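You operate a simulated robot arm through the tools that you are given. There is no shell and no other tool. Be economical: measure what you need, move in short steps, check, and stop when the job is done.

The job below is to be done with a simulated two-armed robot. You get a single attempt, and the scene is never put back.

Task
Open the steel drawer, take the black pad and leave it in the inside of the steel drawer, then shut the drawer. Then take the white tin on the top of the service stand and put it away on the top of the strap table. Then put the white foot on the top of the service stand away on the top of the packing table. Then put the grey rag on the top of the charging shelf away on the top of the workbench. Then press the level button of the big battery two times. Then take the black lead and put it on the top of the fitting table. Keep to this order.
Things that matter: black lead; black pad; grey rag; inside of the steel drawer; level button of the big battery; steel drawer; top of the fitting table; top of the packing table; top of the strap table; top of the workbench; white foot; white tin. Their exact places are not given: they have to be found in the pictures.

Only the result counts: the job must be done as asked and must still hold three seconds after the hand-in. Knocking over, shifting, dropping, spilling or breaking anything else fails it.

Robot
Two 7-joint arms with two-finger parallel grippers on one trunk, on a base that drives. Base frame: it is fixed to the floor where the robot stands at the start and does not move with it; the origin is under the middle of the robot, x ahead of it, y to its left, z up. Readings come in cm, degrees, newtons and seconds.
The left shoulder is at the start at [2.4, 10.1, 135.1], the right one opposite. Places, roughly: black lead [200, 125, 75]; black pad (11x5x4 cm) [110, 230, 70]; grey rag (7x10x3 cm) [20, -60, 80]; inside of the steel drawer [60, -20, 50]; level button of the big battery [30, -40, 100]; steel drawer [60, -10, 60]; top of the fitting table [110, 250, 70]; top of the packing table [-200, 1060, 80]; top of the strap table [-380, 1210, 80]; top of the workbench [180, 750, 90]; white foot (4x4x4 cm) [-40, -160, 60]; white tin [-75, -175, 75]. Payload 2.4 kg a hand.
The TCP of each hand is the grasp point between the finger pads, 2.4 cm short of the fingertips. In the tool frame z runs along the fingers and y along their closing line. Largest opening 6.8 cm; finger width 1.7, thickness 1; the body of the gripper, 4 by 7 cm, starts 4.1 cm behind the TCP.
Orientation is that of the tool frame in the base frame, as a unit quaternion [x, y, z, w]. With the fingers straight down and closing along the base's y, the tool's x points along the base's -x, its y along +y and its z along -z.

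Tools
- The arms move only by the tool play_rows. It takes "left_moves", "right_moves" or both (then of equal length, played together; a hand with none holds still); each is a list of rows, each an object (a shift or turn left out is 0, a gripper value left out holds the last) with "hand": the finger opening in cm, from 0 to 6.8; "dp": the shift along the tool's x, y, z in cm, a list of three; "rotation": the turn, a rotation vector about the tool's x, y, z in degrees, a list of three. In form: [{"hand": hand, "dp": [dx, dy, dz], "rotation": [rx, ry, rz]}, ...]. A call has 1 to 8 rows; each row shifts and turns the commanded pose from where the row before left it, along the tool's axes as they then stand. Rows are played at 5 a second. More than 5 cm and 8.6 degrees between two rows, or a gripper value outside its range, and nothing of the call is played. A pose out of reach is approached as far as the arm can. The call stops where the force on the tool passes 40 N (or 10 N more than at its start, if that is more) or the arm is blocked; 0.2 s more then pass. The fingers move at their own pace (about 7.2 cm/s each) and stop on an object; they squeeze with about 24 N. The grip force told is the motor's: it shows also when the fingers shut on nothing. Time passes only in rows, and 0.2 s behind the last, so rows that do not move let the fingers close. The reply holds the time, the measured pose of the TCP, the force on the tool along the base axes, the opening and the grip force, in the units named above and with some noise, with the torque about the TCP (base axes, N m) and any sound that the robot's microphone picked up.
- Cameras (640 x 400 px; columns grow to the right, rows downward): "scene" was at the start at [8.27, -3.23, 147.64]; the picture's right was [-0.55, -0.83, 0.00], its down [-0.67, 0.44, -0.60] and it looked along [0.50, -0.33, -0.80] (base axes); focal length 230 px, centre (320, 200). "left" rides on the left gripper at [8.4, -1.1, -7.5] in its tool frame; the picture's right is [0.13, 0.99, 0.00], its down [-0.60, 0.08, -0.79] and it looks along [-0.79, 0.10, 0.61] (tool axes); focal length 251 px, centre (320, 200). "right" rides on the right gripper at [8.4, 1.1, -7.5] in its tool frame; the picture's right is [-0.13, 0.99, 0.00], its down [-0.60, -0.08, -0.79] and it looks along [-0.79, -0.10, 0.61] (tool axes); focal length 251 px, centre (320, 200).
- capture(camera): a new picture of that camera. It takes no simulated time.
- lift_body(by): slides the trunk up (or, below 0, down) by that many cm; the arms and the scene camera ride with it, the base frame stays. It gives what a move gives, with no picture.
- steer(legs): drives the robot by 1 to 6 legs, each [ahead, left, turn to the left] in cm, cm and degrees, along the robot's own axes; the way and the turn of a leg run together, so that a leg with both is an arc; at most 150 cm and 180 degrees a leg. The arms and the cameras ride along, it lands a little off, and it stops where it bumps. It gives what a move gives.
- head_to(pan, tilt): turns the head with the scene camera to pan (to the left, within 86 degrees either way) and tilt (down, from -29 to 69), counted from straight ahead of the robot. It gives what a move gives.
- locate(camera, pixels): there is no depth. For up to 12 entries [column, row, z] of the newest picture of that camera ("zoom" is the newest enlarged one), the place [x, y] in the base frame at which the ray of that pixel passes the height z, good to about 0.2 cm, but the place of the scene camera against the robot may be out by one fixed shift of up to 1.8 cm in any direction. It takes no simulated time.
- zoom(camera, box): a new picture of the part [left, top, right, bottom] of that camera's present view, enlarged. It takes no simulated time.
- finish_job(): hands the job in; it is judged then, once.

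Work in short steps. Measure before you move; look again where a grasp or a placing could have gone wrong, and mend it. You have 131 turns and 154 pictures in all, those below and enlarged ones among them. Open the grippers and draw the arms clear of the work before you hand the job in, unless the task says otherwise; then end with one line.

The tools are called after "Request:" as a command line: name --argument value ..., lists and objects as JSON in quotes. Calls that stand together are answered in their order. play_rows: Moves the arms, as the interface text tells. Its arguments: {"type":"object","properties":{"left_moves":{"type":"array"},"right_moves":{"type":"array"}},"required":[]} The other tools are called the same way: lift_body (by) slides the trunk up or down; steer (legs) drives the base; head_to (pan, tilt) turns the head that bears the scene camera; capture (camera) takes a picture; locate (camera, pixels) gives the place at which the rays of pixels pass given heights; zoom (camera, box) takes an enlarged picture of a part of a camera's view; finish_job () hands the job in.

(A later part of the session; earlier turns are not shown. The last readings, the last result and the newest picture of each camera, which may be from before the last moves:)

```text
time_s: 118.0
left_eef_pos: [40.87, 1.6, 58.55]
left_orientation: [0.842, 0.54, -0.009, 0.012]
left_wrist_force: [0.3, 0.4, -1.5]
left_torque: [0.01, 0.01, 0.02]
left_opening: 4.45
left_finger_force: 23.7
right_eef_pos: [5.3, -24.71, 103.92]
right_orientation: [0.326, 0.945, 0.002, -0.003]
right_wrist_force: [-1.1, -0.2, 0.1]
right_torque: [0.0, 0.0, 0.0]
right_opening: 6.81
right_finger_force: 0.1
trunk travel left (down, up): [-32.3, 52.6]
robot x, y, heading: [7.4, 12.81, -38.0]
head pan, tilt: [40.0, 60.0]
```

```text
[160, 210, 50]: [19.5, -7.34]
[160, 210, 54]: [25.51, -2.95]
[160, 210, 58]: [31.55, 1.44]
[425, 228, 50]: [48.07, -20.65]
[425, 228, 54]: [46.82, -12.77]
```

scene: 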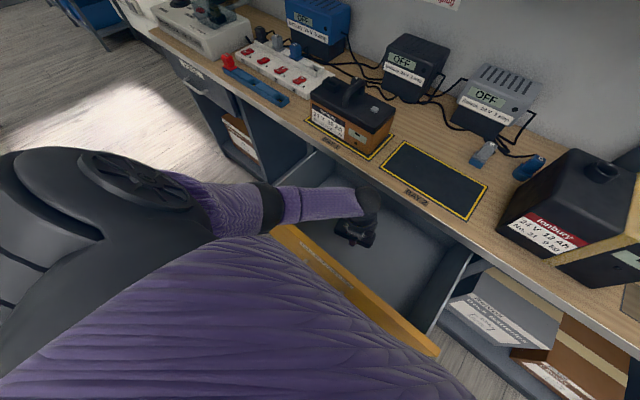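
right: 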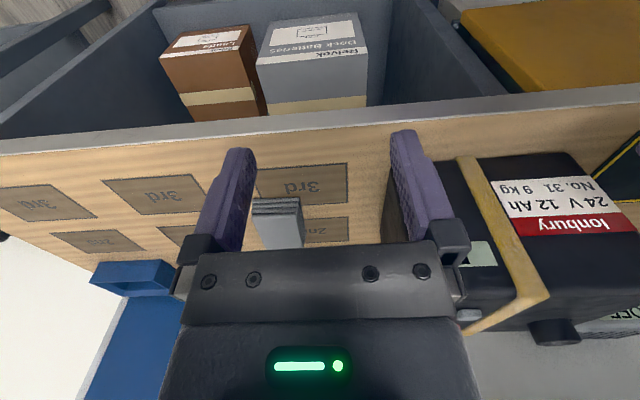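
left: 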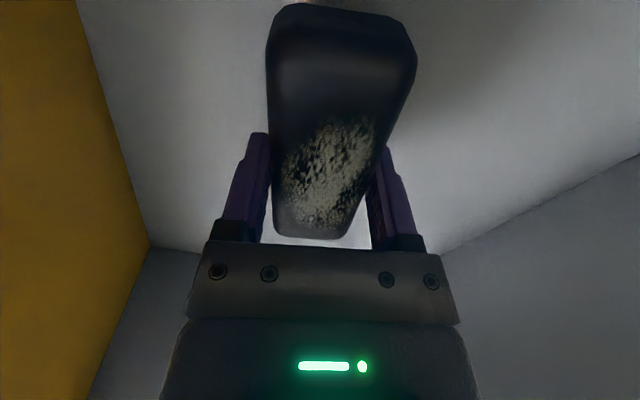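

Floor is estimated near z≈50.5, pad bottom near 56. I lower 4 cm more.

Request:
lift_body --by -4

Request:
capture --camera "left"

Request:
capture --camera "scene"

```text
time_s: 118.8
left_eef_pos: [41.47, 1.09, 55.32]
left_orientation: [0.84, 0.542, -0.007, 0.017]
left_wrist_force: [-10.1, 15.5, 62.9]
left_torque: [1.67, 1.5, -0.12]
left_opening: 4.5
left_finger_force: 23.9
right_eef_pos: [5.22, -24.78, 100.23]
right_orientation: [0.327, 0.945, 0.002, -0.002]
right_wrist_force: [0.2, -0.2, -0.7]
right_torque: [0.04, 0.0, 0.03]
right_opening: 6.79
right_finger_force: 0.1
trunk travel left (down, up): [-28.5, 56.4]
robot x, y, heading: [7.85, 13.12, -37.8]
head pan, tilt: [40.0, 60.0]
stopped: the force on the tool passed its limit at 98 N (the readings are from after the stop); the commanded pose is now the measured one
```

```text
84 pictures are left
```

left: 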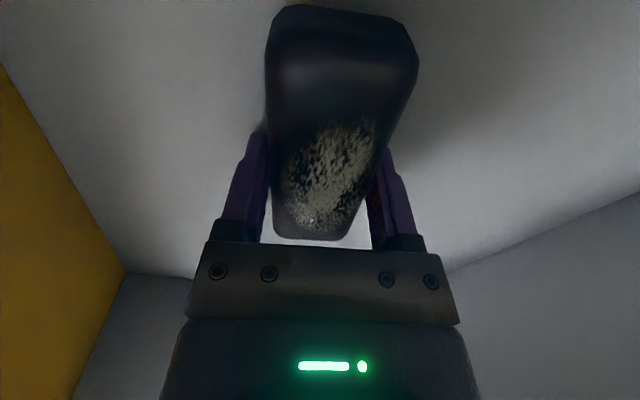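

```text
83 pictures are left
```

scene: 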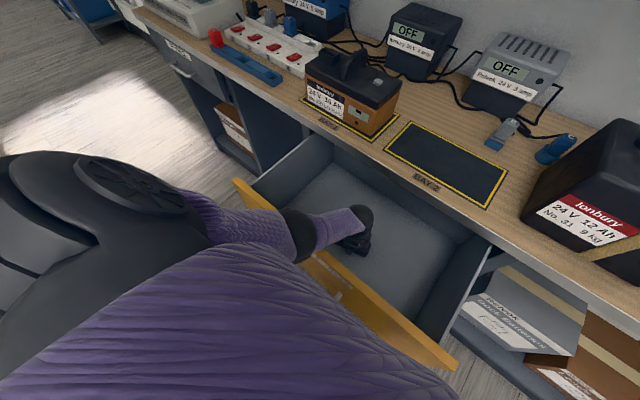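

Contact with the drawer floor (63 N). I ease up a bit and open the fingers, then raise the trunk.

Request:
lift_body --by 0.5

Request:
play_rows --left_moves '[{"hand": 6.6}, {}, {}]'

Request:
lift_body --by 36

Request:
capture --camera "left"

Request:
capture --camera "scene"

```text
time_s: 119.4
left_eef_pos: [41.38, 1.32, 55.33]
left_orientation: [0.841, 0.541, -0.009, 0.015]
left_wrist_force: [0.1, -0.1, -1.1]
left_torque: [0.01, 0.0, -0.01]
left_opening: 4.47
left_finger_force: 23.7
right_eef_pos: [5.4, -24.64, 100.61]
right_orientation: [0.327, 0.945, 0.002, -0.005]
right_wrist_force: [-0.5, -0.3, 0.1]
right_torque: [0.02, 0.0, -0.03]
right_opening: 6.81
right_finger_force: 0.0
trunk travel left (down, up): [-29.0, 55.9]
robot x, y, heading: [7.7, 12.95, -38.1]
head pan, tilt: [40.0, 60.0]
```

```text
time_s: 120.2
left_eef_pos: [41.42, 1.21, 55.48]
left_orientation: [0.84, 0.542, -0.009, 0.016]
left_wrist_force: [-1.1, 0.2, 0.1]
left_torque: [0.01, 0.0, -0.01]
left_opening: 6.59
left_finger_force: 0.1
right_eef_pos: [5.31, -24.71, 100.7]
right_orientation: [0.326, 0.945, 0.002, -0.003]
right_wrist_force: [-0.4, 0.0, -0.6]
right_torque: [-0.02, 0.0, -0.02]
right_opening: 6.81
right_finger_force: 0.1
trunk travel left (down, up): [-29.0, 55.9]
robot x, y, heading: [7.88, 13.2, -38.0]
head pan, tilt: [40.0, 60.0]
```

```text
time_s: 123.7
left_eef_pos: [42.89, 0.2, 94.0]
left_orientation: [0.84, 0.541, 0.003, 0.051]
left_wrist_force: [0.8, -0.5, 0.1]
left_torque: [0.01, -0.01, -0.04]
left_opening: 6.61
left_finger_force: 0.0
right_eef_pos: [5.4, -24.64, 136.69]
right_orientation: [0.328, 0.945, 0.001, -0.004]
right_wrist_force: [-0.2, -0.3, 0.2]
right_torque: [0.03, 0.02, -0.03]
right_opening: 6.79
right_finger_force: 0.0
trunk travel left (down, up): [-65.0, 19.9]
robot x, y, heading: [7.5, 13.29, -38.1]
head pan, tilt: [40.0, 60.0]
```

```text
82 pictures are left
```

left: 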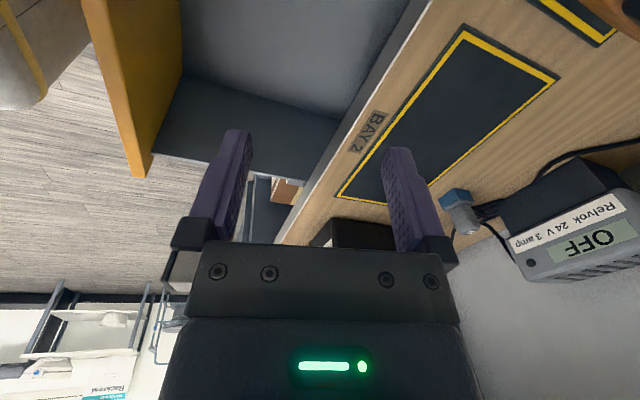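

```text
81 pictures are left
```

scene: 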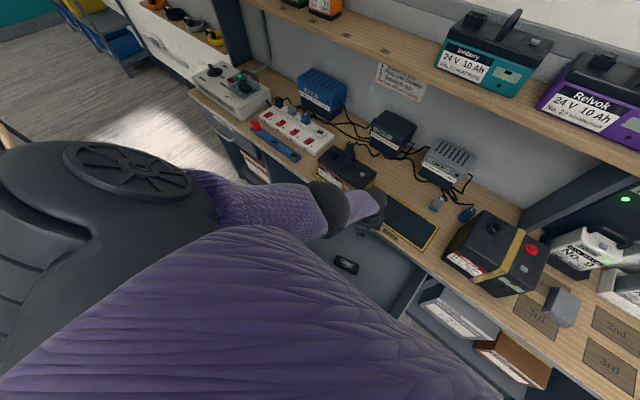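

The pad lies in the drawer at scene (346,265). I drive back, close the fingers, lower the hand in front of the panel above the handle, to push it shut.

Request:
steer --legs '[[-28, 1.5, 0]]'

Request:
play_rows --left_moves '[{"hand": 0}, {"rotation": [6, 0, 0]}, {}]'

Request:
lift_body --by -25

Request:
head_to --pan 15 --tilt 60

Request:
capture --camera "scene"

Request:
capture --camera "left"

```text
time_s: 125.6
left_eef_pos: [21.82, 18.56, 93.99]
left_orientation: [0.839, 0.541, 0.004, 0.051]
left_wrist_force: [0.5, 0.8, 0.2]
left_torque: [-0.04, 0.0, 0.0]
left_opening: 6.6
left_finger_force: 0.0
right_eef_pos: [-15.59, -6.23, 136.64]
right_orientation: [0.326, 0.945, 0.001, -0.002]
right_wrist_force: [0.2, 0.8, 0.1]
right_torque: [0.03, -0.01, 0.02]
right_opening: 6.79
right_finger_force: 0.1
trunk travel left (down, up): [-65.0, 19.9]
robot x, y, heading: [-13.24, 31.59, -38.2]
head pan, tilt: [40.0, 60.0]
```

```text
time_s: 126.4
left_eef_pos: [21.19, 19.24, 94.61]
left_orientation: [0.841, 0.541, -0.025, 0.007]
left_wrist_force: [0.4, 0.4, -0.3]
left_torque: [0.01, 0.01, -0.02]
left_opening: 0.02
left_finger_force: 23.8
left hand out of reach, approached as far as the arm can: row 2
right_eef_pos: [-15.56, -6.21, 136.63]
right_orientation: [0.326, 0.945, 0.001, -0.004]
right_wrist_force: [-0.1, -0.3, -0.3]
right_torque: [0.0, -0.01, 0.02]
right_opening: 6.81
right_finger_force: 0.1
trunk travel left (down, up): [-65.0, 19.9]
robot x, y, heading: [-13.23, 31.29, -38.0]
head pan, tilt: [40.0, 60.0]
```

```text
time_s: 129.0
left_eef_pos: [21.16, 19.06, 69.64]
left_orientation: [0.841, 0.541, -0.025, 0.007]
left_wrist_force: [0.5, 0.0, -0.7]
left_torque: [0.01, -0.04, 0.03]
left_opening: 0.0
left_finger_force: 23.7
right_eef_pos: [-15.64, -6.38, 111.71]
right_orientation: [0.325, 0.946, 0.001, -0.003]
right_wrist_force: [0.2, -0.7, 0.3]
right_torque: [0.01, -0.01, 0.05]
right_opening: 6.78
right_finger_force: 0.1
trunk travel left (down, up): [-40.0, 44.9]
robot x, y, heading: [-13.24, 31.53, -38.0]
head pan, tilt: [40.0, 60.0]
```

```text
time_s: 129.9
left_eef_pos: [21.26, 19.09, 69.6]
left_orientation: [0.841, 0.54, -0.025, 0.006]
left_wrist_force: [-0.1, -0.3, -0.8]
left_torque: [0.01, 0.02, -0.01]
left_opening: 0.01
left_finger_force: 23.2
right_eef_pos: [-15.48, -6.32, 111.81]
right_orientation: [0.327, 0.945, 0.0, -0.003]
right_wrist_force: [0.0, 0.3, 0.4]
right_torque: [-0.02, 0.0, 0.04]
right_opening: 6.8
right_finger_force: 0.0
trunk travel left (down, up): [-40.0, 44.9]
robot x, y, heading: [-13.09, 31.14, -38.1]
head pan, tilt: [15.0, 60.0]
```

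```text
80 pictures are left
```

scene: 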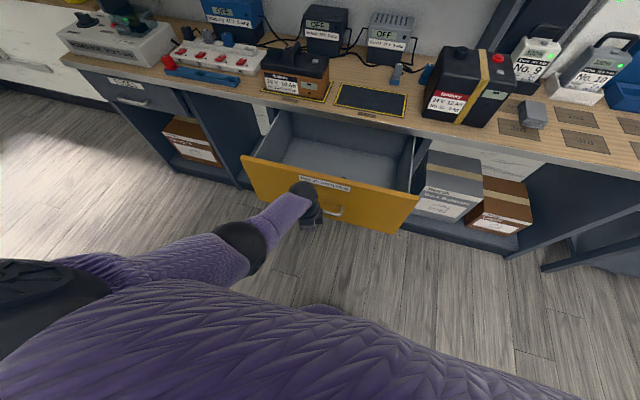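

```text
79 pictures are left
```

left: 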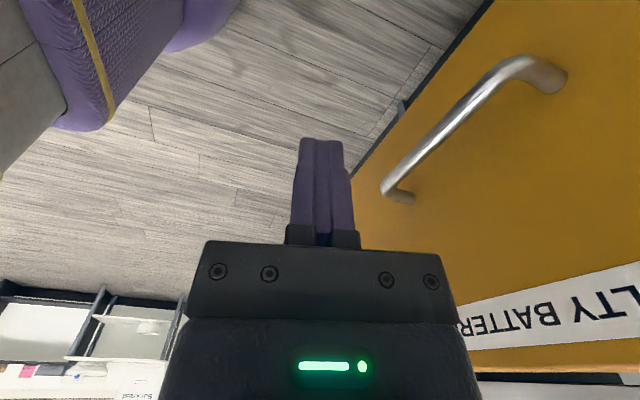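

The wrist would hit the bench edge before the drawer is fully shut, so I yaw the tool straight and pitch it 42° to push with the closed fingertips just above the handle.

Request:
play_rows --left_moves '[{"rotation": [0, 0, 6.7]}, {"rotation": [0, 0, 6.7]}, {"rotation": [-8.5, 0, 0]}, {"rotation": [-8.5, 0, 0]}, {"rotation": [-8.5, 0, 0]}, {"rotation": [-8.5, 0, 0]}, {"rotation": [-8.5, 0, 0]}]'

Request:
capture --camera "left"

Request:
capture --camera "scene"

```text
time_s: 131.5
left_eef_pos: [21.22, 19.13, 69.78]
left_orientation: [0.834, 0.418, 0.136, 0.335]
left_wrist_force: [-0.7, -0.5, 0.3]
left_torque: [0.03, 0.03, -0.01]
left_opening: 0.02
left_finger_force: 23.6
right_eef_pos: [-15.52, -6.42, 111.61]
right_orientation: [0.326, 0.945, 0.002, -0.004]
right_wrist_force: [0.3, 0.0, 0.4]
right_torque: [0.0, 0.01, 0.02]
right_opening: 6.78
right_finger_force: 0.1
trunk travel left (down, up): [-40.0, 44.9]
robot x, y, heading: [-13.29, 31.21, -38.2]
head pan, tilt: [15.0, 60.0]
```

```text
78 pictures are left
```

left: 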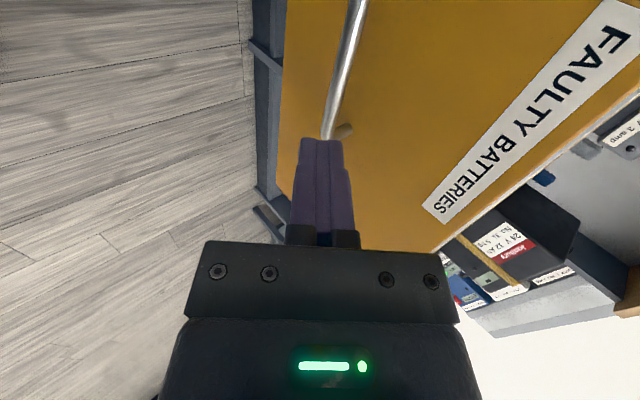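

```text
77 pictures are left
```

scene: 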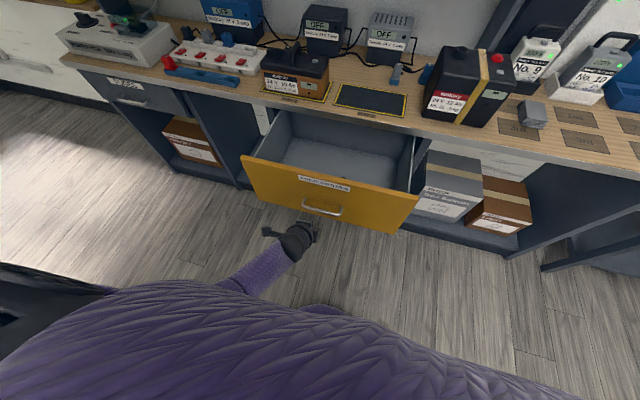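

The fingertips (z≈68) face the panel above the handle. I push forward.

Request:
steer --legs '[[22, 0, 0]]'

Request:
steer --legs '[[16, 0, 0]]'

Request:
capture --camera "scene"

Request:
capture --camera "left"

```text
time_s: 133.2
left_eef_pos: [38.52, 5.69, 69.7]
left_orientation: [0.833, 0.419, 0.138, 0.334]
left_wrist_force: [-0.7, -0.3, 0.5]
left_torque: [0.01, -0.06, 0.01]
left_opening: 0.0
left_finger_force: 23.6
right_eef_pos: [1.79, -19.75, 111.59]
right_orientation: [0.325, 0.946, 0.001, -0.004]
right_wrist_force: [0.4, 0.5, 0.3]
right_torque: [0.0, -0.01, -0.02]
right_opening: 6.78
right_finger_force: 0.0
trunk travel left (down, up): [-40.0, 44.9]
robot x, y, heading: [3.75, 17.92, -38.1]
head pan, tilt: [15.0, 60.0]
```

```text
time_s: 134.5
left_eef_pos: [48.71, -2.11, 69.56]
left_orientation: [0.834, 0.421, 0.135, 0.33]
left_wrist_force: [-7.2, 4.6, 9.1]
left_torque: [-0.09, -0.03, -0.11]
left_opening: 0.0
left_finger_force: 23.5
right_eef_pos: [12.44, -27.92, 111.62]
right_orientation: [0.322, 0.947, 0.002, -0.003]
right_wrist_force: [-1.1, -0.3, 0.9]
right_torque: [-0.02, -0.01, -0.03]
right_opening: 6.79
right_finger_force: 0.1
trunk travel left (down, up): [-40.0, 44.9]
robot x, y, heading: [14.47, 9.88, -37.6]
head pan, tilt: [15.0, 60.0]
stopped in leg 1: the force on the tool passed its limit at 272 N (the readings are from after the stop); the commanded pose is now the measured one
```

```text
76 pictures are left
```

scene: 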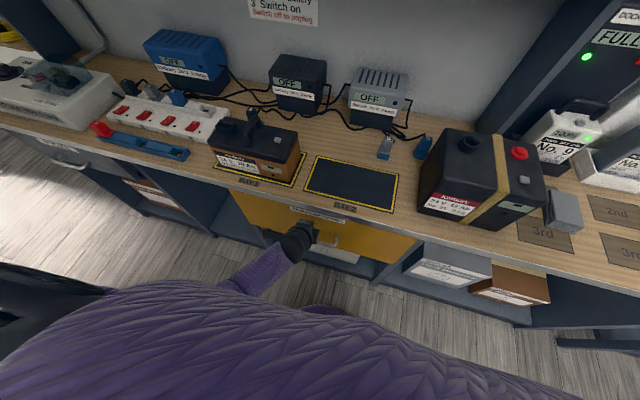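

```text
75 pictures are left
```

left: 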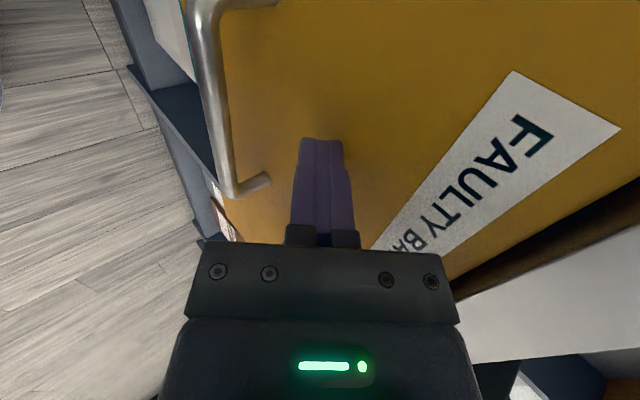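

The drawer is shut flush. I back away, raise the trunk and strafe right along the bench to the service stand.

Request:
steer --legs '[[-25, 0, 0], [0, -140, 0]]'

Request:
lift_body --by 15

Request:
head_to --pan -5 --tilt 45

Request:
capture --camera "scene"

```text
time_s: 143.1
left_eef_pos: [-60.04, -99.4, 69.4]
left_orientation: [0.838, 0.413, 0.133, 0.331]
left_wrist_force: [-0.3, -0.6, 0.0]
left_torque: [0.01, 0.01, -0.02]
left_opening: 0.0
left_finger_force: 23.5
right_eef_pos: [-96.79, -124.5, 111.67]
right_orientation: [0.332, 0.943, 0.001, -0.003]
right_wrist_force: [0.8, 0.3, 0.1]
right_torque: [0.01, -0.02, 0.02]
right_opening: 6.8
right_finger_force: 0.0
trunk travel left (down, up): [-40.0, 44.9]
robot x, y, heading: [-94.19, -86.97, -39.0]
head pan, tilt: [15.0, 60.0]
```

```text
time_s: 144.8
left_eef_pos: [-59.99, -99.42, 84.5]
left_orientation: [0.838, 0.413, 0.133, 0.331]
left_wrist_force: [0.1, 1.6, -0.6]
left_torque: [-0.01, 0.02, 0.0]
left_opening: 0.0
left_finger_force: 23.8
right_eef_pos: [-96.8, -124.51, 126.69]
right_orientation: [0.333, 0.943, 0.001, -0.003]
right_wrist_force: [0.2, 0.2, 0.2]
right_torque: [0.02, -0.03, 0.0]
right_opening: 6.79
right_finger_force: 0.1
trunk travel left (down, up): [-55.0, 29.9]
robot x, y, heading: [-94.06, -86.71, -38.7]
head pan, tilt: [15.0, 60.0]
```

```text
time_s: 145.6
left_eef_pos: [-59.89, -99.31, 84.57]
left_orientation: [0.838, 0.412, 0.133, 0.333]
left_wrist_force: [-0.4, -0.7, -0.1]
left_torque: [0.02, 0.0, 0.02]
left_opening: 0.0
left_finger_force: 24.0
right_eef_pos: [-96.73, -124.57, 126.75]
right_orientation: [0.332, 0.943, 0.001, -0.003]
right_wrist_force: [-0.2, 0.9, -0.7]
right_torque: [0.01, -0.01, 0.02]
right_opening: 6.81
right_finger_force: 0.0
trunk travel left (down, up): [-55.0, 29.9]
robot x, y, heading: [-94.08, -86.86, -38.4]
head pan, tilt: [-5.0, 45.0]
```

```text
74 pictures are left
```

scene: 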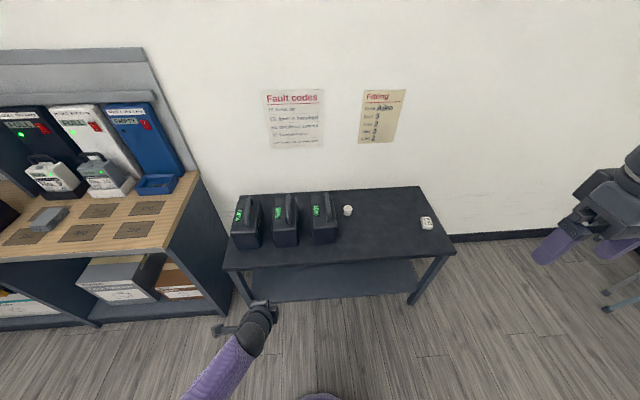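

The stand has two white things: one at (348,211) and one at (426,222). I zoom and locate both.

Request:
zoom --camera "scene" --box '[320, 180, 464, 270]'

Request:
locate --camera "scene" --pixels '[[348, 211, 62], [348, 211, 70], [426, 222, 62], [426, 222, 70], [226, 270, 65], [454, 250, 65], [424, 186, 65]]'

```text
4.44 times, centred on (392, 225) of scene
```

zoom: 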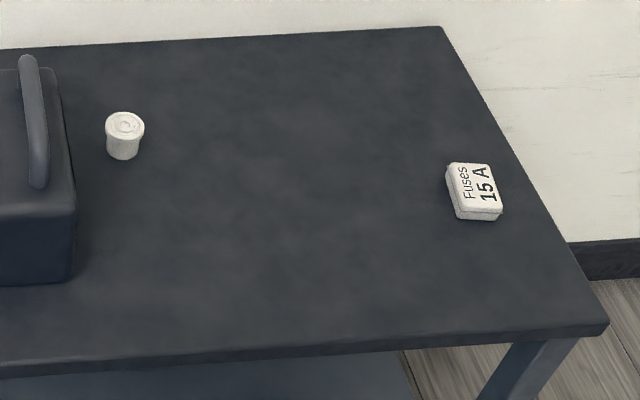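

```text
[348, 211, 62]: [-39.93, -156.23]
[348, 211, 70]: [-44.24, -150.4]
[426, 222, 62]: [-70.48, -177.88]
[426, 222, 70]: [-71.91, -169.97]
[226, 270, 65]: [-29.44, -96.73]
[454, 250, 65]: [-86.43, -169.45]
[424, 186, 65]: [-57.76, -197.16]
```

The tin is the "Fuses 15 A" box near (-71,-175); the foot is the cap near (-41,-155). I drive to face the tin and point the left hand down.

Request:
steer --legs '[[0, -67, 0], [25, 0, 0]]'

Request:
play_rows --left_moves '[{"rotation": [8.5, 0, 0], "hand": 6.8}, {"rotation": [8.5, 0, 0]}, {"rotation": [8.5, 0, 0]}, {"rotation": [8.5, 0, 0]}, {"rotation": [8.5, 0, 0]}]'

Request:
capture --camera "scene"

Request:
capture --camera "left"

```text
time_s: 150.8
left_eef_pos: [-82.07, -167.2, 84.5]
left_orientation: [0.838, 0.413, 0.134, 0.331]
left_wrist_force: [-0.4, 0.6, 0.5]
left_torque: [0.02, 0.0, 0.03]
left_opening: 0.0
left_finger_force: 23.8
right_eef_pos: [-118.76, -192.28, 126.6]
right_orientation: [0.332, 0.943, 0.002, -0.005]
right_wrist_force: [-0.3, -0.4, 0.1]
right_torque: [0.0, -0.01, -0.02]
right_opening: 6.8
right_finger_force: 0.0
trunk travel left (down, up): [-55.0, 29.9]
robot x, y, heading: [-116.18, -154.82, -38.9]
head pan, tilt: [-5.0, 45.0]
```

```text
time_s: 152.0
left_eef_pos: [-82.04, -167.15, 84.47]
left_orientation: [0.901, 0.432, -0.026, 0.005]
left_wrist_force: [0.4, 0.1, 0.4]
left_torque: [-0.02, 0.01, 0.01]
left_opening: 6.75
left_finger_force: 0.1
right_eef_pos: [-118.72, -192.35, 126.63]
right_orientation: [0.331, 0.944, 0.001, -0.004]
right_wrist_force: [-0.6, 0.0, -0.2]
right_torque: [0.02, 0.01, -0.01]
right_opening: 6.82
right_finger_force: 0.1
trunk travel left (down, up): [-55.0, 29.9]
robot x, y, heading: [-116.31, -154.56, -38.2]
head pan, tilt: [-5.0, 45.0]
```

```text
72 pictures are left
```

scene: 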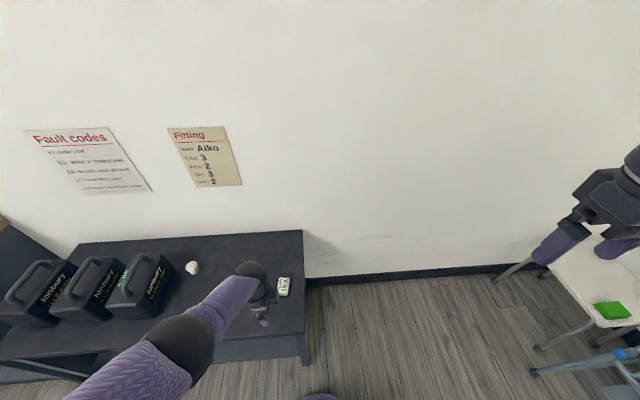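

```text
71 pictures are left
```

left: 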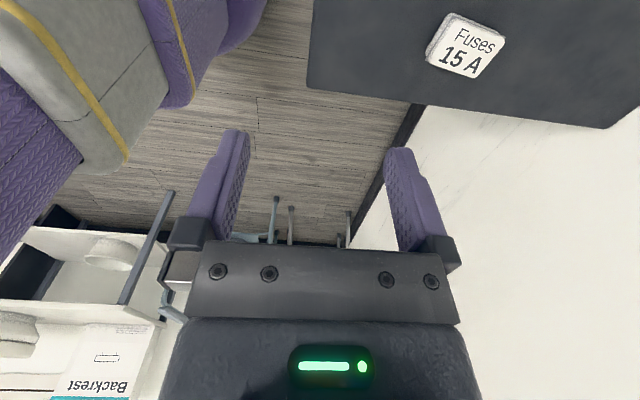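

The tin is clear in the left view: corners (450,13),(505,40),(478,77),(427,55). I locate it with both cameras.

Request:
locate --camera "left" --pixels '[[450, 13, 66], [505, 40, 66], [475, 73, 66], [430, 52, 66], [466, 44, 62], [466, 44, 70], [308, 87, 65]]'

Request:
zoom --camera "scene" --box '[240, 240, 320, 320]'

Request:
locate --camera "zoom" --pixels '[[320, 200, 62], [320, 200, 70]]'

Request:
locate --camera "scene" --pixels '[[284, 286, 62], [284, 286, 66], [284, 286, 70]]'

```text
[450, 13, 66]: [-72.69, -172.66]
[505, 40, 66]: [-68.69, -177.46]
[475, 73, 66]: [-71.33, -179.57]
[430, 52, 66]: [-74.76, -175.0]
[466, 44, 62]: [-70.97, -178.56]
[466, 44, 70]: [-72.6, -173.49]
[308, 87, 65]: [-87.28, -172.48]
```

```text
5.00 times, centred on (280, 280) of scene
```

zoom: 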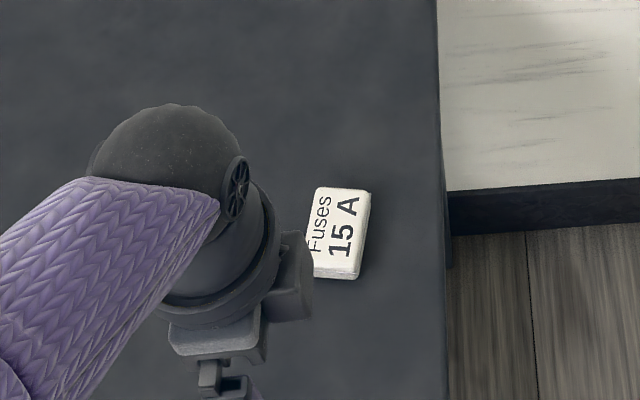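

```text
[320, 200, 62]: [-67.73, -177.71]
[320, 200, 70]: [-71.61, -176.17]
```

```text
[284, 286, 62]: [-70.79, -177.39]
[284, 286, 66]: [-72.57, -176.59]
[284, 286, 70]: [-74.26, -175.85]
```

Tin centre ≈ (-71.6,-177), top ≈65, long axis along -50°. I roll the tool back ~79° so it closes across the short side, and drive 6 cm closer.

Request:
play_rows --left_moves '[{"rotation": [0, 0, -8.5]}, {"rotation": [0, 0, -8.5]}, {"rotation": [0, 0, -8.5]}, {"rotation": [0, 0, -8.5]}, {"rotation": [0, 0, -8.5]}, {"rotation": [0, 0, -8.5]}, {"rotation": [0, 0, -8.5]}, {"rotation": [0, 0, -8.5]}]'

Request:
steer --legs '[[6, 0, 0]]'

Request:
play_rows --left_moves '[{"rotation": [0, 0, -8.5]}, {"rotation": [0, 0, -2.2]}, {"dp": [-4, 0, 0]}, {"dp": [-4, 0, 0]}]'

Request:
capture --camera "left"

```text
time_s: 153.8
left_eef_pos: [-82.08, -167.21, 84.57]
left_orientation: [0.503, 0.864, -0.024, -0.009]
left_wrist_force: [0.8, 0.1, 0.0]
left_torque: [-0.03, -0.03, -0.01]
left_opening: 6.79
left_finger_force: 0.2
right_eef_pos: [-118.79, -192.24, 126.62]
right_orientation: [0.331, 0.944, 0.001, -0.003]
right_wrist_force: [0.9, 0.3, 1.0]
right_torque: [-0.03, 0.0, -0.02]
right_opening: 6.79
right_finger_force: 0.0
trunk travel left (down, up): [-55.0, 29.9]
robot x, y, heading: [-116.04, -154.35, -38.6]
head pan, tilt: [-5.0, 45.0]
```

```text
time_s: 154.7
left_eef_pos: [-77.21, -170.88, 84.42]
left_orientation: [0.505, 0.863, -0.023, -0.01]
left_wrist_force: [0.4, -0.2, -0.6]
left_torque: [0.05, -0.04, 0.05]
left_opening: 6.82
left_finger_force: 0.1
right_eef_pos: [-113.96, -196.1, 126.63]
right_orientation: [0.331, 0.944, 0.001, -0.004]
right_wrist_force: [0.5, 0.4, 0.3]
right_torque: [0.01, 0.03, -0.01]
right_opening: 6.81
right_finger_force: 0.2
trunk travel left (down, up): [-55.0, 29.9]
robot x, y, heading: [-111.44, -158.25, -38.5]
head pan, tilt: [-5.0, 45.0]
```

```text
time_s: 155.7
left_eef_pos: [-76.12, -173.16, 86.53]
left_orientation: [0.422, 0.906, -0.023, -0.011]
left_wrist_force: [0.3, -0.2, -0.5]
left_torque: [-0.02, 0.01, -0.02]
left_opening: 6.76
left_finger_force: 0.0
left hand out of reach, approached as far as the arm can: row 3, 4
right_eef_pos: [-113.92, -196.04, 126.73]
right_orientation: [0.332, 0.943, 0.002, -0.004]
right_wrist_force: [-0.1, 0.5, -0.5]
right_torque: [0.0, 0.01, 0.02]
right_opening: 6.83
right_finger_force: 0.0
trunk travel left (down, up): [-55.0, 29.9]
robot x, y, heading: [-111.63, -158.64, -38.8]
head pan, tilt: [-5.0, 45.0]
```

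```text
69 pictures are left
```

left: 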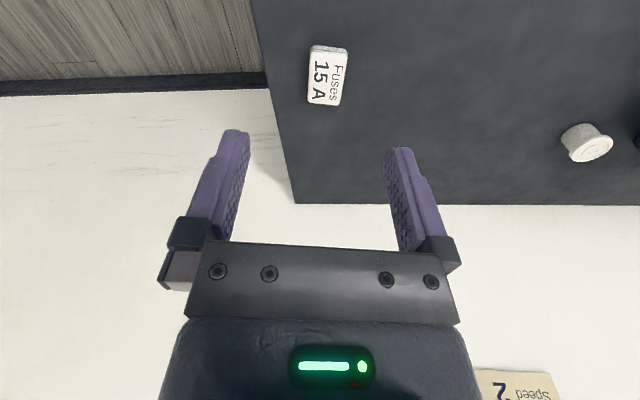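

The shoulder is too high for this reach. I raise the hand with the arm, lower the trunk 30 cm, and then extend over the tin.

Request:
play_rows --left_moves '[{"dp": [0, 0, -4.5]}, {"dp": [0, 0, -4.5]}, {"dp": [0, 0, -4.5]}, {"dp": [0, 0, -2]}]'

Request:
lift_body --by -30

Request:
capture --camera "left"

Request:
locate --camera "left" --pixels '[[327, 75, 65]]'

```text
time_s: 156.7
left_eef_pos: [-75.56, -172.6, 102.2]
left_orientation: [0.422, 0.906, -0.023, -0.013]
left_wrist_force: [0.8, -0.1, -0.7]
left_torque: [-0.03, -0.03, -0.02]
left_opening: 6.8
left_finger_force: 0.0
right_eef_pos: [-114.28, -195.97, 126.76]
right_orientation: [0.331, 0.944, 0.001, -0.003]
right_wrist_force: [-0.7, -0.5, -0.1]
right_torque: [-0.01, 0.0, 0.01]
right_opening: 6.8
right_finger_force: 0.0
trunk travel left (down, up): [-55.0, 29.9]
robot x, y, heading: [-111.4, -158.44, -38.6]
head pan, tilt: [-5.0, 45.0]
```

```text
time_s: 159.7
left_eef_pos: [-75.7, -172.58, 72.09]
left_orientation: [0.423, 0.906, -0.023, -0.012]
left_wrist_force: [0.4, -0.6, 0.0]
left_torque: [-0.01, 0.01, 0.03]
left_opening: 6.81
left_finger_force: 0.1
right_eef_pos: [-114.09, -196.04, 96.59]
right_orientation: [0.331, 0.943, 0.001, -0.003]
right_wrist_force: [0.5, 0.5, 0.3]
right_torque: [-0.02, 0.01, 0.01]
right_opening: 6.8
right_finger_force: 0.0
trunk travel left (down, up): [-25.0, 59.9]
robot x, y, heading: [-111.35, -158.18, -38.7]
head pan, tilt: [-5.0, 45.0]
```

```text
68 pictures are left
```

left: 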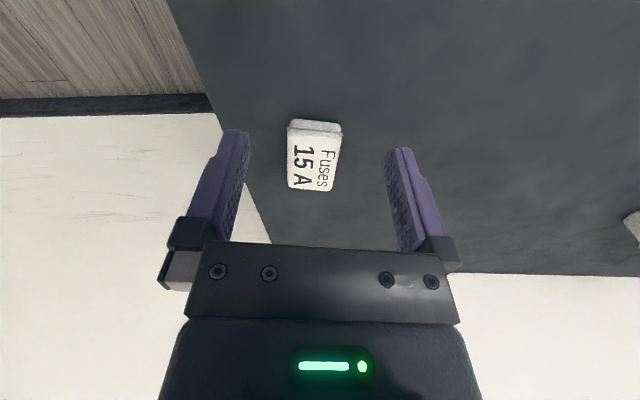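

```text
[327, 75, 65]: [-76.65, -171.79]
```

Now the tin is at left (314,157); I locate its corners at z 65.

Request:
locate --camera "left" --pixels '[[314, 160, 65], [289, 128, 65], [342, 133, 65], [333, 190, 65], [289, 188, 65], [314, 160, 63]]'

```text
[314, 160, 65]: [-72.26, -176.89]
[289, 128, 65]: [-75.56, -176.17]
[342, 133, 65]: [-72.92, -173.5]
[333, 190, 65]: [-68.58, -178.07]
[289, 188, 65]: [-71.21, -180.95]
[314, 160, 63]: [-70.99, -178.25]
```

Tin is 3.8×6.5 cm, centred near (-71.9,-177.3). I rotate 5°, move over it and lower to z≈67.

Request:
play_rows --left_moves '[{"rotation": [0, 0, -5]}, {"dp": [-3.1, -0.35, 0]}, {"dp": [-3.1, -0.35, 0]}, {"dp": [0, 0, 2.5]}, {"dp": [0, 0, 2.5]}]'

Request:
capture --camera "left"

```text
time_s: 160.9
left_eef_pos: [-71.96, -177.61, 67.05]
left_orientation: [0.383, 0.924, -0.022, -0.012]
left_wrist_force: [0.0, 0.9, 0.7]
left_torque: [0.02, 0.02, -0.02]
left_opening: 6.79
left_finger_force: 0.0
right_eef_pos: [-114.07, -196.07, 96.6]
right_orientation: [0.331, 0.944, 0.001, -0.004]
right_wrist_force: [0.5, 0.6, -0.4]
right_torque: [0.05, 0.0, -0.02]
right_opening: 6.8
right_finger_force: 0.2
trunk travel left (down, up): [-25.0, 59.9]
robot x, y, heading: [-111.67, -158.61, -38.6]
head pan, tilt: [-5.0, 45.0]
```

```text
67 pictures are left
```

left: 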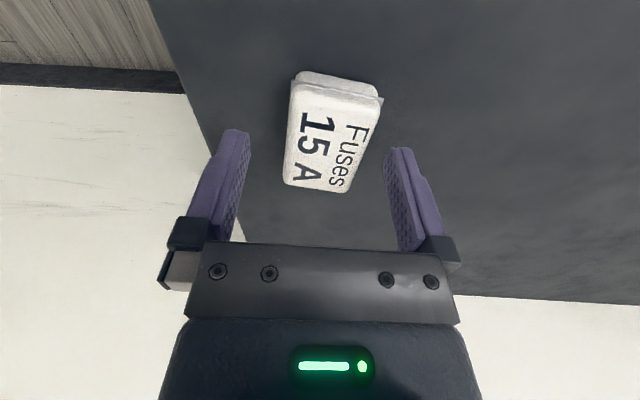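

The tin was straighter before the 5° turn, so I turn it back, lower until near the table, and close.

Request:
play_rows --left_moves '[{"rotation": [0, 0, 5], "dp": [0, 0.4, 0]}, {"dp": [0, 0, 1]}, {"dp": [0, 0, 1]}]'

Request:
capture --camera "left"

```text
time_s: 161.7
left_eef_pos: [-71.72, -177.39, 64.96]
left_orientation: [0.423, 0.906, -0.023, -0.011]
left_wrist_force: [0.7, -0.6, -0.2]
left_torque: [-0.04, 0.0, 0.0]
left_opening: 6.81
left_finger_force: 0.1
right_eef_pos: [-114.04, -196.0, 96.67]
right_orientation: [0.332, 0.943, 0.001, -0.003]
right_wrist_force: [0.5, 0.0, 0.3]
right_torque: [0.0, 0.02, 0.01]
right_opening: 6.8
right_finger_force: 0.0
trunk travel left (down, up): [-25.0, 59.9]
robot x, y, heading: [-111.39, -158.44, -38.7]
head pan, tilt: [-5.0, 45.0]
```

```text
66 pictures are left
```

left: 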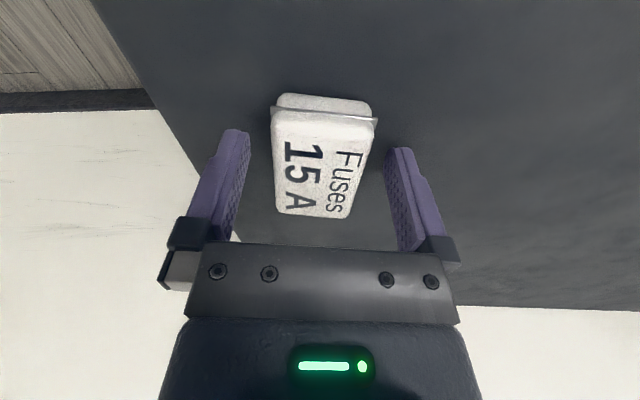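

Tin top is about 1 cm below the TCP. I go down 1 cm and close.

Request:
play_rows --left_moves '[{"dp": [0, 0, 1]}, {"hand": 4}, {"hand": 2}, {"hand": 2}, {}]'

Request:
lift_body --by 10

Request:
capture --camera "left"

```text
time_s: 162.2
left_eef_pos: [-71.28, -177.0, 64.48]
left_orientation: [0.42, 0.907, -0.019, -0.004]
left_wrist_force: [5.8, 22.7, 32.1]
left_torque: [1.45, -0.93, 0.47]
left_opening: 5.4
left_finger_force: 8.9
right_eef_pos: [-113.99, -195.72, 96.82]
right_orientation: [0.33, 0.944, 0.0, -0.002]
right_wrist_force: [0.4, 0.7, 0.3]
right_torque: [0.0, -0.01, 0.03]
right_opening: 6.79
right_finger_force: 0.1
trunk travel left (down, up): [-25.0, 59.9]
robot x, y, heading: [-111.24, -158.38, -38.5]
head pan, tilt: [-5.0, 45.0]
stopped in row 2 (left hand): the force on the tool passed its limit at 49 N (the readings are from after the stop); the commanded pose is now the measured one
```

```text
time_s: 163.6
left_eef_pos: [-71.52, -177.41, 74.22]
left_orientation: [0.422, 0.906, -0.021, -0.008]
left_wrist_force: [-1.1, 0.9, -1.1]
left_torque: [-0.04, 0.02, 0.01]
left_opening: 4.13
left_finger_force: 24.1
right_eef_pos: [-114.1, -195.97, 106.7]
right_orientation: [0.332, 0.943, 0.001, -0.004]
right_wrist_force: [0.5, 0.4, 0.6]
right_torque: [0.02, 0.03, 0.0]
right_opening: 6.81
right_finger_force: 0.1
trunk travel left (down, up): [-35.0, 49.9]
robot x, y, heading: [-111.71, -158.34, -38.5]
head pan, tilt: [-5.0, 45.0]
```

```text
65 pictures are left
```

left: 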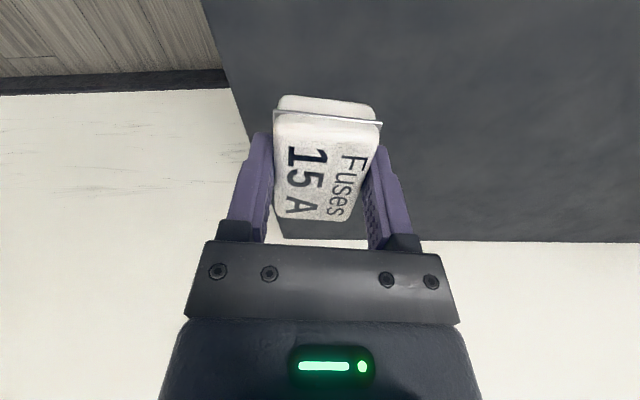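

The tin is held (opening 4.13, 24 N) and the stand top is ≈62. I raise the trunk for clearance and drive back along the bench side toward the shop, then look for the route to the far tables.

Request:
play_rows --left_moves '[{"hand": 2}]'

Request:
lift_body --by 31

Request:
steer --legs '[[-45, 0, 0], [0, 0, 90], [150, 0, 0], [150, 0, 0], [65, 0, 0]]'

Request:
head_to --pan 20 --tilt 20

Request:
capture --camera "scene"

```text
time_s: 163.9
left_eef_pos: [-71.49, -177.47, 74.24]
left_orientation: [0.422, 0.906, -0.022, -0.007]
left_wrist_force: [-0.1, 0.1, -0.2]
left_torque: [-0.05, -0.02, 0.02]
left_opening: 4.13
left_finger_force: 23.9
right_eef_pos: [-114.11, -195.99, 106.68]
right_orientation: [0.331, 0.943, 0.001, -0.003]
right_wrist_force: [-0.9, 0.9, 0.0]
right_torque: [-0.02, 0.02, -0.01]
right_opening: 6.8
right_finger_force: 0.1
trunk travel left (down, up): [-35.0, 49.9]
robot x, y, heading: [-111.63, -158.38, -38.6]
head pan, tilt: [-5.0, 45.0]
```

```text
time_s: 167.0
left_eef_pos: [-71.02, -177.87, 107.16]
left_orientation: [0.422, 0.906, -0.027, 0.015]
left_wrist_force: [-0.2, 0.6, 0.3]
left_torque: [0.01, -0.03, -0.03]
left_opening: 4.13
left_finger_force: 24.0
right_eef_pos: [-113.98, -196.09, 137.67]
right_orientation: [0.331, 0.944, 0.001, -0.003]
right_wrist_force: [0.3, -0.2, -0.2]
right_torque: [0.01, 0.03, 0.01]
right_opening: 6.8
right_finger_force: 0.1
trunk travel left (down, up): [-66.0, 18.9]
robot x, y, heading: [-111.25, -158.63, -38.5]
head pan, tilt: [-5.0, 45.0]
```

```text
time_s: 191.0
left_eef_pos: [105.91, 195.01, 107.21]
left_orientation: [-0.333, 0.942, -0.009, 0.03]
left_wrist_force: [0.1, -0.5, 0.6]
left_torque: [-0.03, 0.01, -0.02]
left_opening: 4.13
left_finger_force: 23.4
right_eef_pos: [123.44, 151.7, 137.59]
right_orientation: [-0.426, 0.905, -0.001, -0.004]
right_wrist_force: [-0.6, 0.4, 0.4]
right_torque: [0.03, 0.07, -0.06]
right_opening: 6.79
right_finger_force: 0.1
trunk travel left (down, up): [-66.0, 18.9]
robot x, y, heading: [85.76, 155.03, 50.4]
head pan, tilt: [-5.0, 45.0]
```

```text
time_s: 191.9
left_eef_pos: [106.0, 195.06, 107.07]
left_orientation: [-0.333, 0.942, -0.009, 0.03]
left_wrist_force: [-0.2, 0.4, -1.0]
left_torque: [0.02, 0.01, 0.03]
left_opening: 4.13
left_finger_force: 23.9
right_eef_pos: [123.37, 151.64, 137.59]
right_orientation: [-0.426, 0.905, -0.001, -0.003]
right_wrist_force: [0.9, -0.2, -0.4]
right_torque: [0.01, 0.0, -0.01]
right_opening: 6.82
right_finger_force: 0.0
trunk travel left (down, up): [-66.0, 18.9]
robot x, y, heading: [85.95, 154.9, 50.3]
head pan, tilt: [20.0, 20.0]
```

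```text
64 pictures are left
```

scene: 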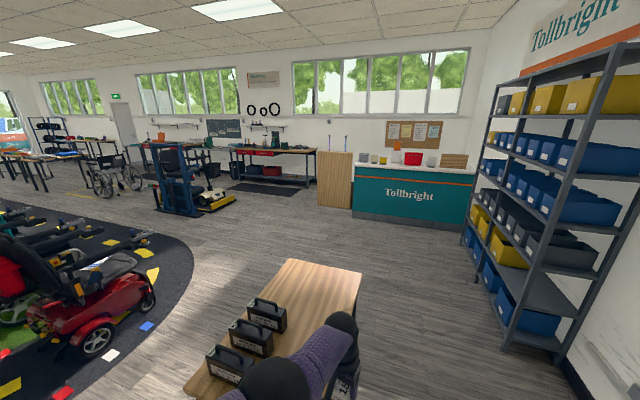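

The route ahead is visible. I measure floor points: scooter wheel (105,345), blue lift (185,212), sweeper (218,207), wheelchair (110,190), and table fronts.

Request:
locate --camera "scene" --pixels '[[105, 350, 0], [155, 308, 0], [185, 215, 0], [235, 202, 0], [115, 195, 0], [238, 182, 0], [310, 188, 0], [320, 205, 0], [45, 190, 0], [5, 178, 0], [230, 150, 80], [315, 152, 80]]'

Request:
head_to --pan 45 --tilt 12

Request:
zoom --camera "scene" --box '[160, 120, 480, 320]'

Request:
locate --camera "zoom" --pixels '[[320, 200, 0]]'

```text
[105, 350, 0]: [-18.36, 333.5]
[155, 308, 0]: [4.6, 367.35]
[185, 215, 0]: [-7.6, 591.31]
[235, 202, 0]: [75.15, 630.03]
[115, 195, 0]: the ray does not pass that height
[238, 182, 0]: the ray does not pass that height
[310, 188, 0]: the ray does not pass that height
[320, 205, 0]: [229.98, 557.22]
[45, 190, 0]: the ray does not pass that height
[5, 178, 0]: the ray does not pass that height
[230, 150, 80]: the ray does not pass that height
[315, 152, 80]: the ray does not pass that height
```

```text
time_s: 192.8
left_eef_pos: [105.94, 194.94, 107.15]
left_orientation: [-0.334, 0.942, -0.009, 0.029]
left_wrist_force: [0.4, -0.4, -1.0]
left_torque: [-0.01, -0.01, 0.01]
left_opening: 4.16
left_finger_force: 23.8
right_eef_pos: [123.21, 151.75, 137.62]
right_orientation: [-0.426, 0.905, -0.002, -0.003]
right_wrist_force: [-0.5, 0.4, 0.1]
right_torque: [0.0, 0.0, -0.03]
right_opening: 6.78
right_finger_force: 0.1
trunk travel left (down, up): [-66.0, 18.9]
robot x, y, heading: [85.61, 155.08, 50.6]
head pan, tilt: [45.0, 12.0]
```

```text
2.00 times, centred on (320, 220) of scene
```

zoom: 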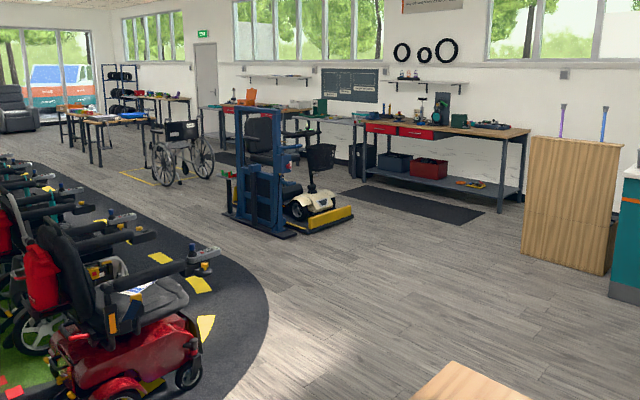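

```text
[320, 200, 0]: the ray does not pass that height
```

Clear corridor: pass left of the fitting table, then between the lift (75,630) and the cabinet (230,557) to the lane before the far benches.

Request:
steer --legs '[[0, 0, 1.5], [0, 115, 0], [150, 0, 0], [80, 0, 0], [140, 80, 0], [50, 25, 0]]'

Request:
head_to --pan 65 --tilt 25

Request:
capture --camera "scene"

Request:
locate --camera "scene" --pixels '[[320, 250, 0], [320, 200, 0], [200, 250, 0], [450, 250, 0]]'

```text
refused: leg 5 is longer than a leg can be; nothing moved
```

```text
time_s: 193.6
left_eef_pos: [105.94, 195.01, 107.21]
left_orientation: [-0.335, 0.942, -0.01, 0.029]
left_wrist_force: [0.5, 0.3, -0.8]
left_torque: [0.0, -0.02, 0.02]
left_opening: 4.15
left_finger_force: 23.9
right_eef_pos: [123.34, 151.62, 137.64]
right_orientation: [-0.425, 0.905, -0.001, -0.003]
right_wrist_force: [0.1, -0.6, 0.8]
right_torque: [0.04, -0.03, 0.0]
right_opening: 6.78
right_finger_force: 0.0
trunk travel left (down, up): [-66.0, 18.9]
robot x, y, heading: [85.95, 155.28, 50.4]
head pan, tilt: [65.0, 25.0]
```

```text
62 pictures are left
```

scene: 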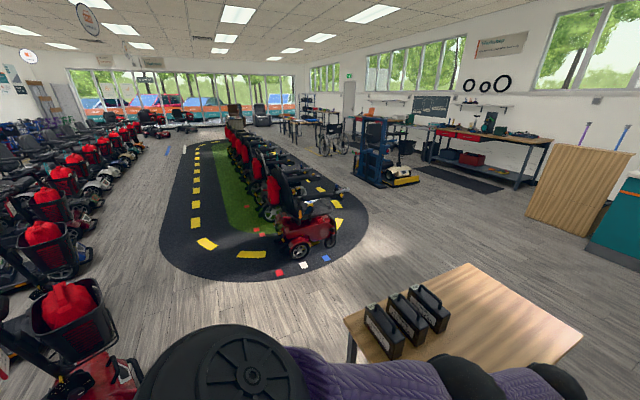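

```text
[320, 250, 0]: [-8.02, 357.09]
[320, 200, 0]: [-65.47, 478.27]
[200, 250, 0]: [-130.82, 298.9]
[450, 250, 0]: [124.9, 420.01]
```

A leg was too long, and a scooter basket stands close on the left, so I take the right side of the fitting table and swing left beyond it.

Request:
steer --legs '[[0, -25, 1.5], [150, 0, 0], [60, 0, 0], [55, 120, 0], [60, 110, 0], [95, 20, 0]]'

Request:
capture --camera "scene"

Request:
locate --camera "scene" --pixels '[[320, 250, 0], [320, 200, 0], [200, 250, 0], [450, 250, 0]]'

```text
time_s: 222.0
left_eef_pos: [203.45, 658.46, 107.14]
left_orientation: [-0.314, 0.949, -0.011, 0.029]
left_wrist_force: [0.8, -0.2, -1.1]
left_torque: [0.01, 0.01, 0.03]
left_opening: 4.17
left_finger_force: 23.7
right_eef_pos: [219.2, 614.41, 137.65]
right_orientation: [-0.407, 0.913, -0.001, -0.003]
right_wrist_force: [-0.3, 0.3, 0.8]
right_torque: [0.0, -0.01, -0.01]
right_opening: 6.8
right_finger_force: 0.0
trunk travel left (down, up): [-66.0, 18.9]
robot x, y, heading: [181.58, 619.41, 47.8]
head pan, tilt: [65.0, 25.0]
```

```text
61 pictures are left
```

scene: 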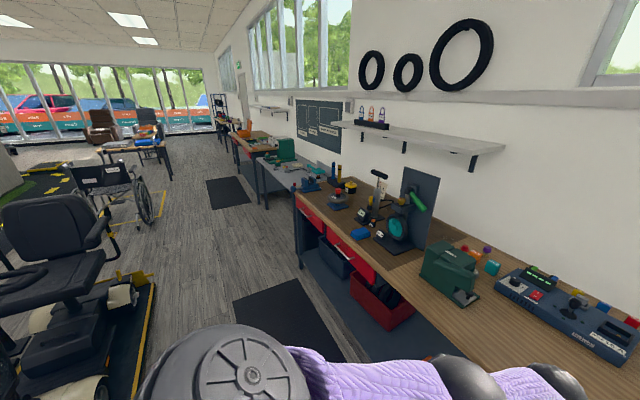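

```text
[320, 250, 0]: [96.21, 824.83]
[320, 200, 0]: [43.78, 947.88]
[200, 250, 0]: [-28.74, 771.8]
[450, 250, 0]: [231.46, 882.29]
```

The lane along the benches is clear; packing and strap tables lie farther down the wall. I correct heading and strafe left along the lane.

Request:
steer --legs '[[0, 0, 4.1], [3, 149, 0], [0, 150, 0], [0, 150, 0], [0, 120, 0]]'

Request:
head_to --pan 25 --tilt 30

Request:
capture --camera "scene"

Request:
locate --camera "scene" --pixels '[[320, 250, 80], [320, 200, 80], [200, 250, 80], [450, 250, 80]]'

```text
time_s: 249.7
left_eef_pos: [-236.36, 1024.58, 107.31]
left_orientation: [-0.324, 0.946, -0.009, 0.028]
left_wrist_force: [-0.6, -0.4, -0.3]
left_torque: [-0.01, -0.05, 0.0]
left_opening: 4.15
left_finger_force: 23.7
right_eef_pos: [-220.0, 980.88, 137.76]
right_orientation: [-0.415, 0.91, -0.002, -0.003]
right_wrist_force: [-0.3, 0.7, -0.1]
right_torque: [0.02, -0.01, -0.02]
right_opening: 6.81
right_finger_force: 0.0
trunk travel left (down, up): [-66.0, 18.9]
robot x, y, heading: [-257.41, 985.07, 49.3]
head pan, tilt: [65.0, 25.0]
```

```text
time_s: 250.8
left_eef_pos: [-236.41, 1024.56, 107.26]
left_orientation: [-0.323, 0.946, -0.009, 0.029]
left_wrist_force: [-0.5, -0.6, -0.5]
left_torque: [0.0, 0.0, 0.02]
left_opening: 4.15
left_finger_force: 24.9
right_eef_pos: [-219.96, 980.76, 137.61]
right_orientation: [-0.415, 0.91, -0.001, -0.003]
right_wrist_force: [0.0, 0.5, 0.9]
right_torque: [-0.01, 0.02, 0.03]
right_opening: 6.8
right_finger_force: 0.1
trunk travel left (down, up): [-66.0, 18.9]
robot x, y, heading: [-257.63, 984.53, 49.2]
head pan, tilt: [25.0, 30.0]
```

```text
60 pictures are left
```

scene: 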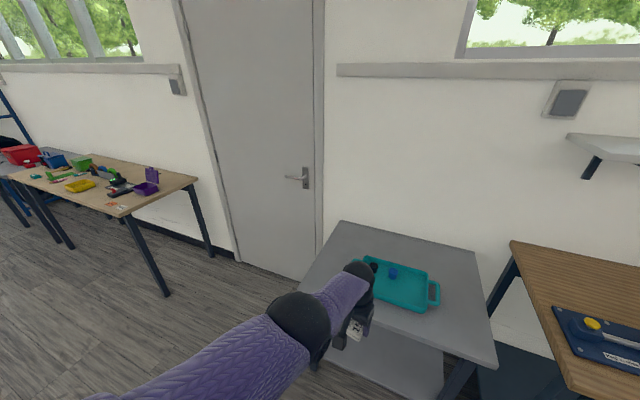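

```text
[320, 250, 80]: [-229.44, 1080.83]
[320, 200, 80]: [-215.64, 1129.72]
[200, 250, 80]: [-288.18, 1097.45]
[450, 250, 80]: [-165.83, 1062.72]
```

The strap table is the one with the coloured parts at left (100,185); the packing table is the grey one with the teal tray. I measure both tables' corners.

Request:
locate --camera "scene" --pixels '[[125, 217, 78], [197, 179, 78], [8, 176, 78], [90, 155, 78], [168, 296, 0], [298, 295, 80], [497, 362, 80], [475, 253, 80], [340, 221, 80]]'

Request:
zoom --camera "scene" --box '[0, 130, 224, 270]'

```text
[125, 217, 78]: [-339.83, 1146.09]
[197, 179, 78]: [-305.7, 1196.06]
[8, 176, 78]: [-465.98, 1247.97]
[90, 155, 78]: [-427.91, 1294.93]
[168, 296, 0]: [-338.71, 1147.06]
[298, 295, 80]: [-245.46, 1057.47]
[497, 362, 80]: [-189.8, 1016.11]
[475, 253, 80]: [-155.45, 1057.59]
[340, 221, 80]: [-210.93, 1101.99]
```

```text
2.86 times, centred on (112, 200) of scene
```

zoom: 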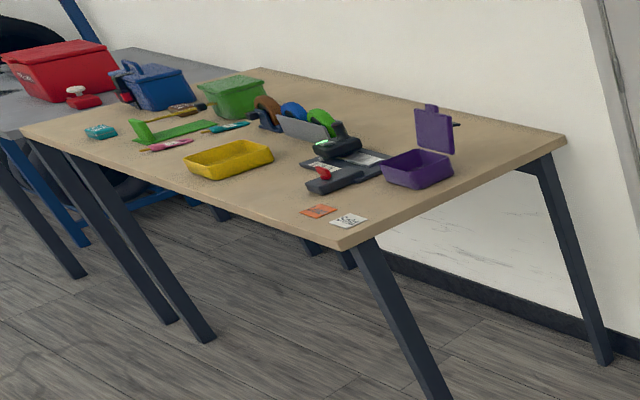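

Table top z≈78: front edge s≈691, right end d≈-976. I look for free space near its right end, around zoom (490,160) and (400,205).

Request:
locate --camera "zoom" --pixels '[[453, 180, 78], [400, 188, 78], [348, 222, 78], [490, 160, 78], [430, 205, 78], [460, 155, 78], [330, 182, 78], [250, 180, 78], [530, 140, 78]]'

```text
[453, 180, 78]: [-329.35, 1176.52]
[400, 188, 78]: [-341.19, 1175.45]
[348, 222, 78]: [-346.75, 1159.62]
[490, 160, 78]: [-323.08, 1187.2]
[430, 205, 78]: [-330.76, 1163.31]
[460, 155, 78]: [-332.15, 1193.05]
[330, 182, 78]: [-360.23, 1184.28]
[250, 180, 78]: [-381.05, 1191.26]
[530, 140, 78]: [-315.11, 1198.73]
```

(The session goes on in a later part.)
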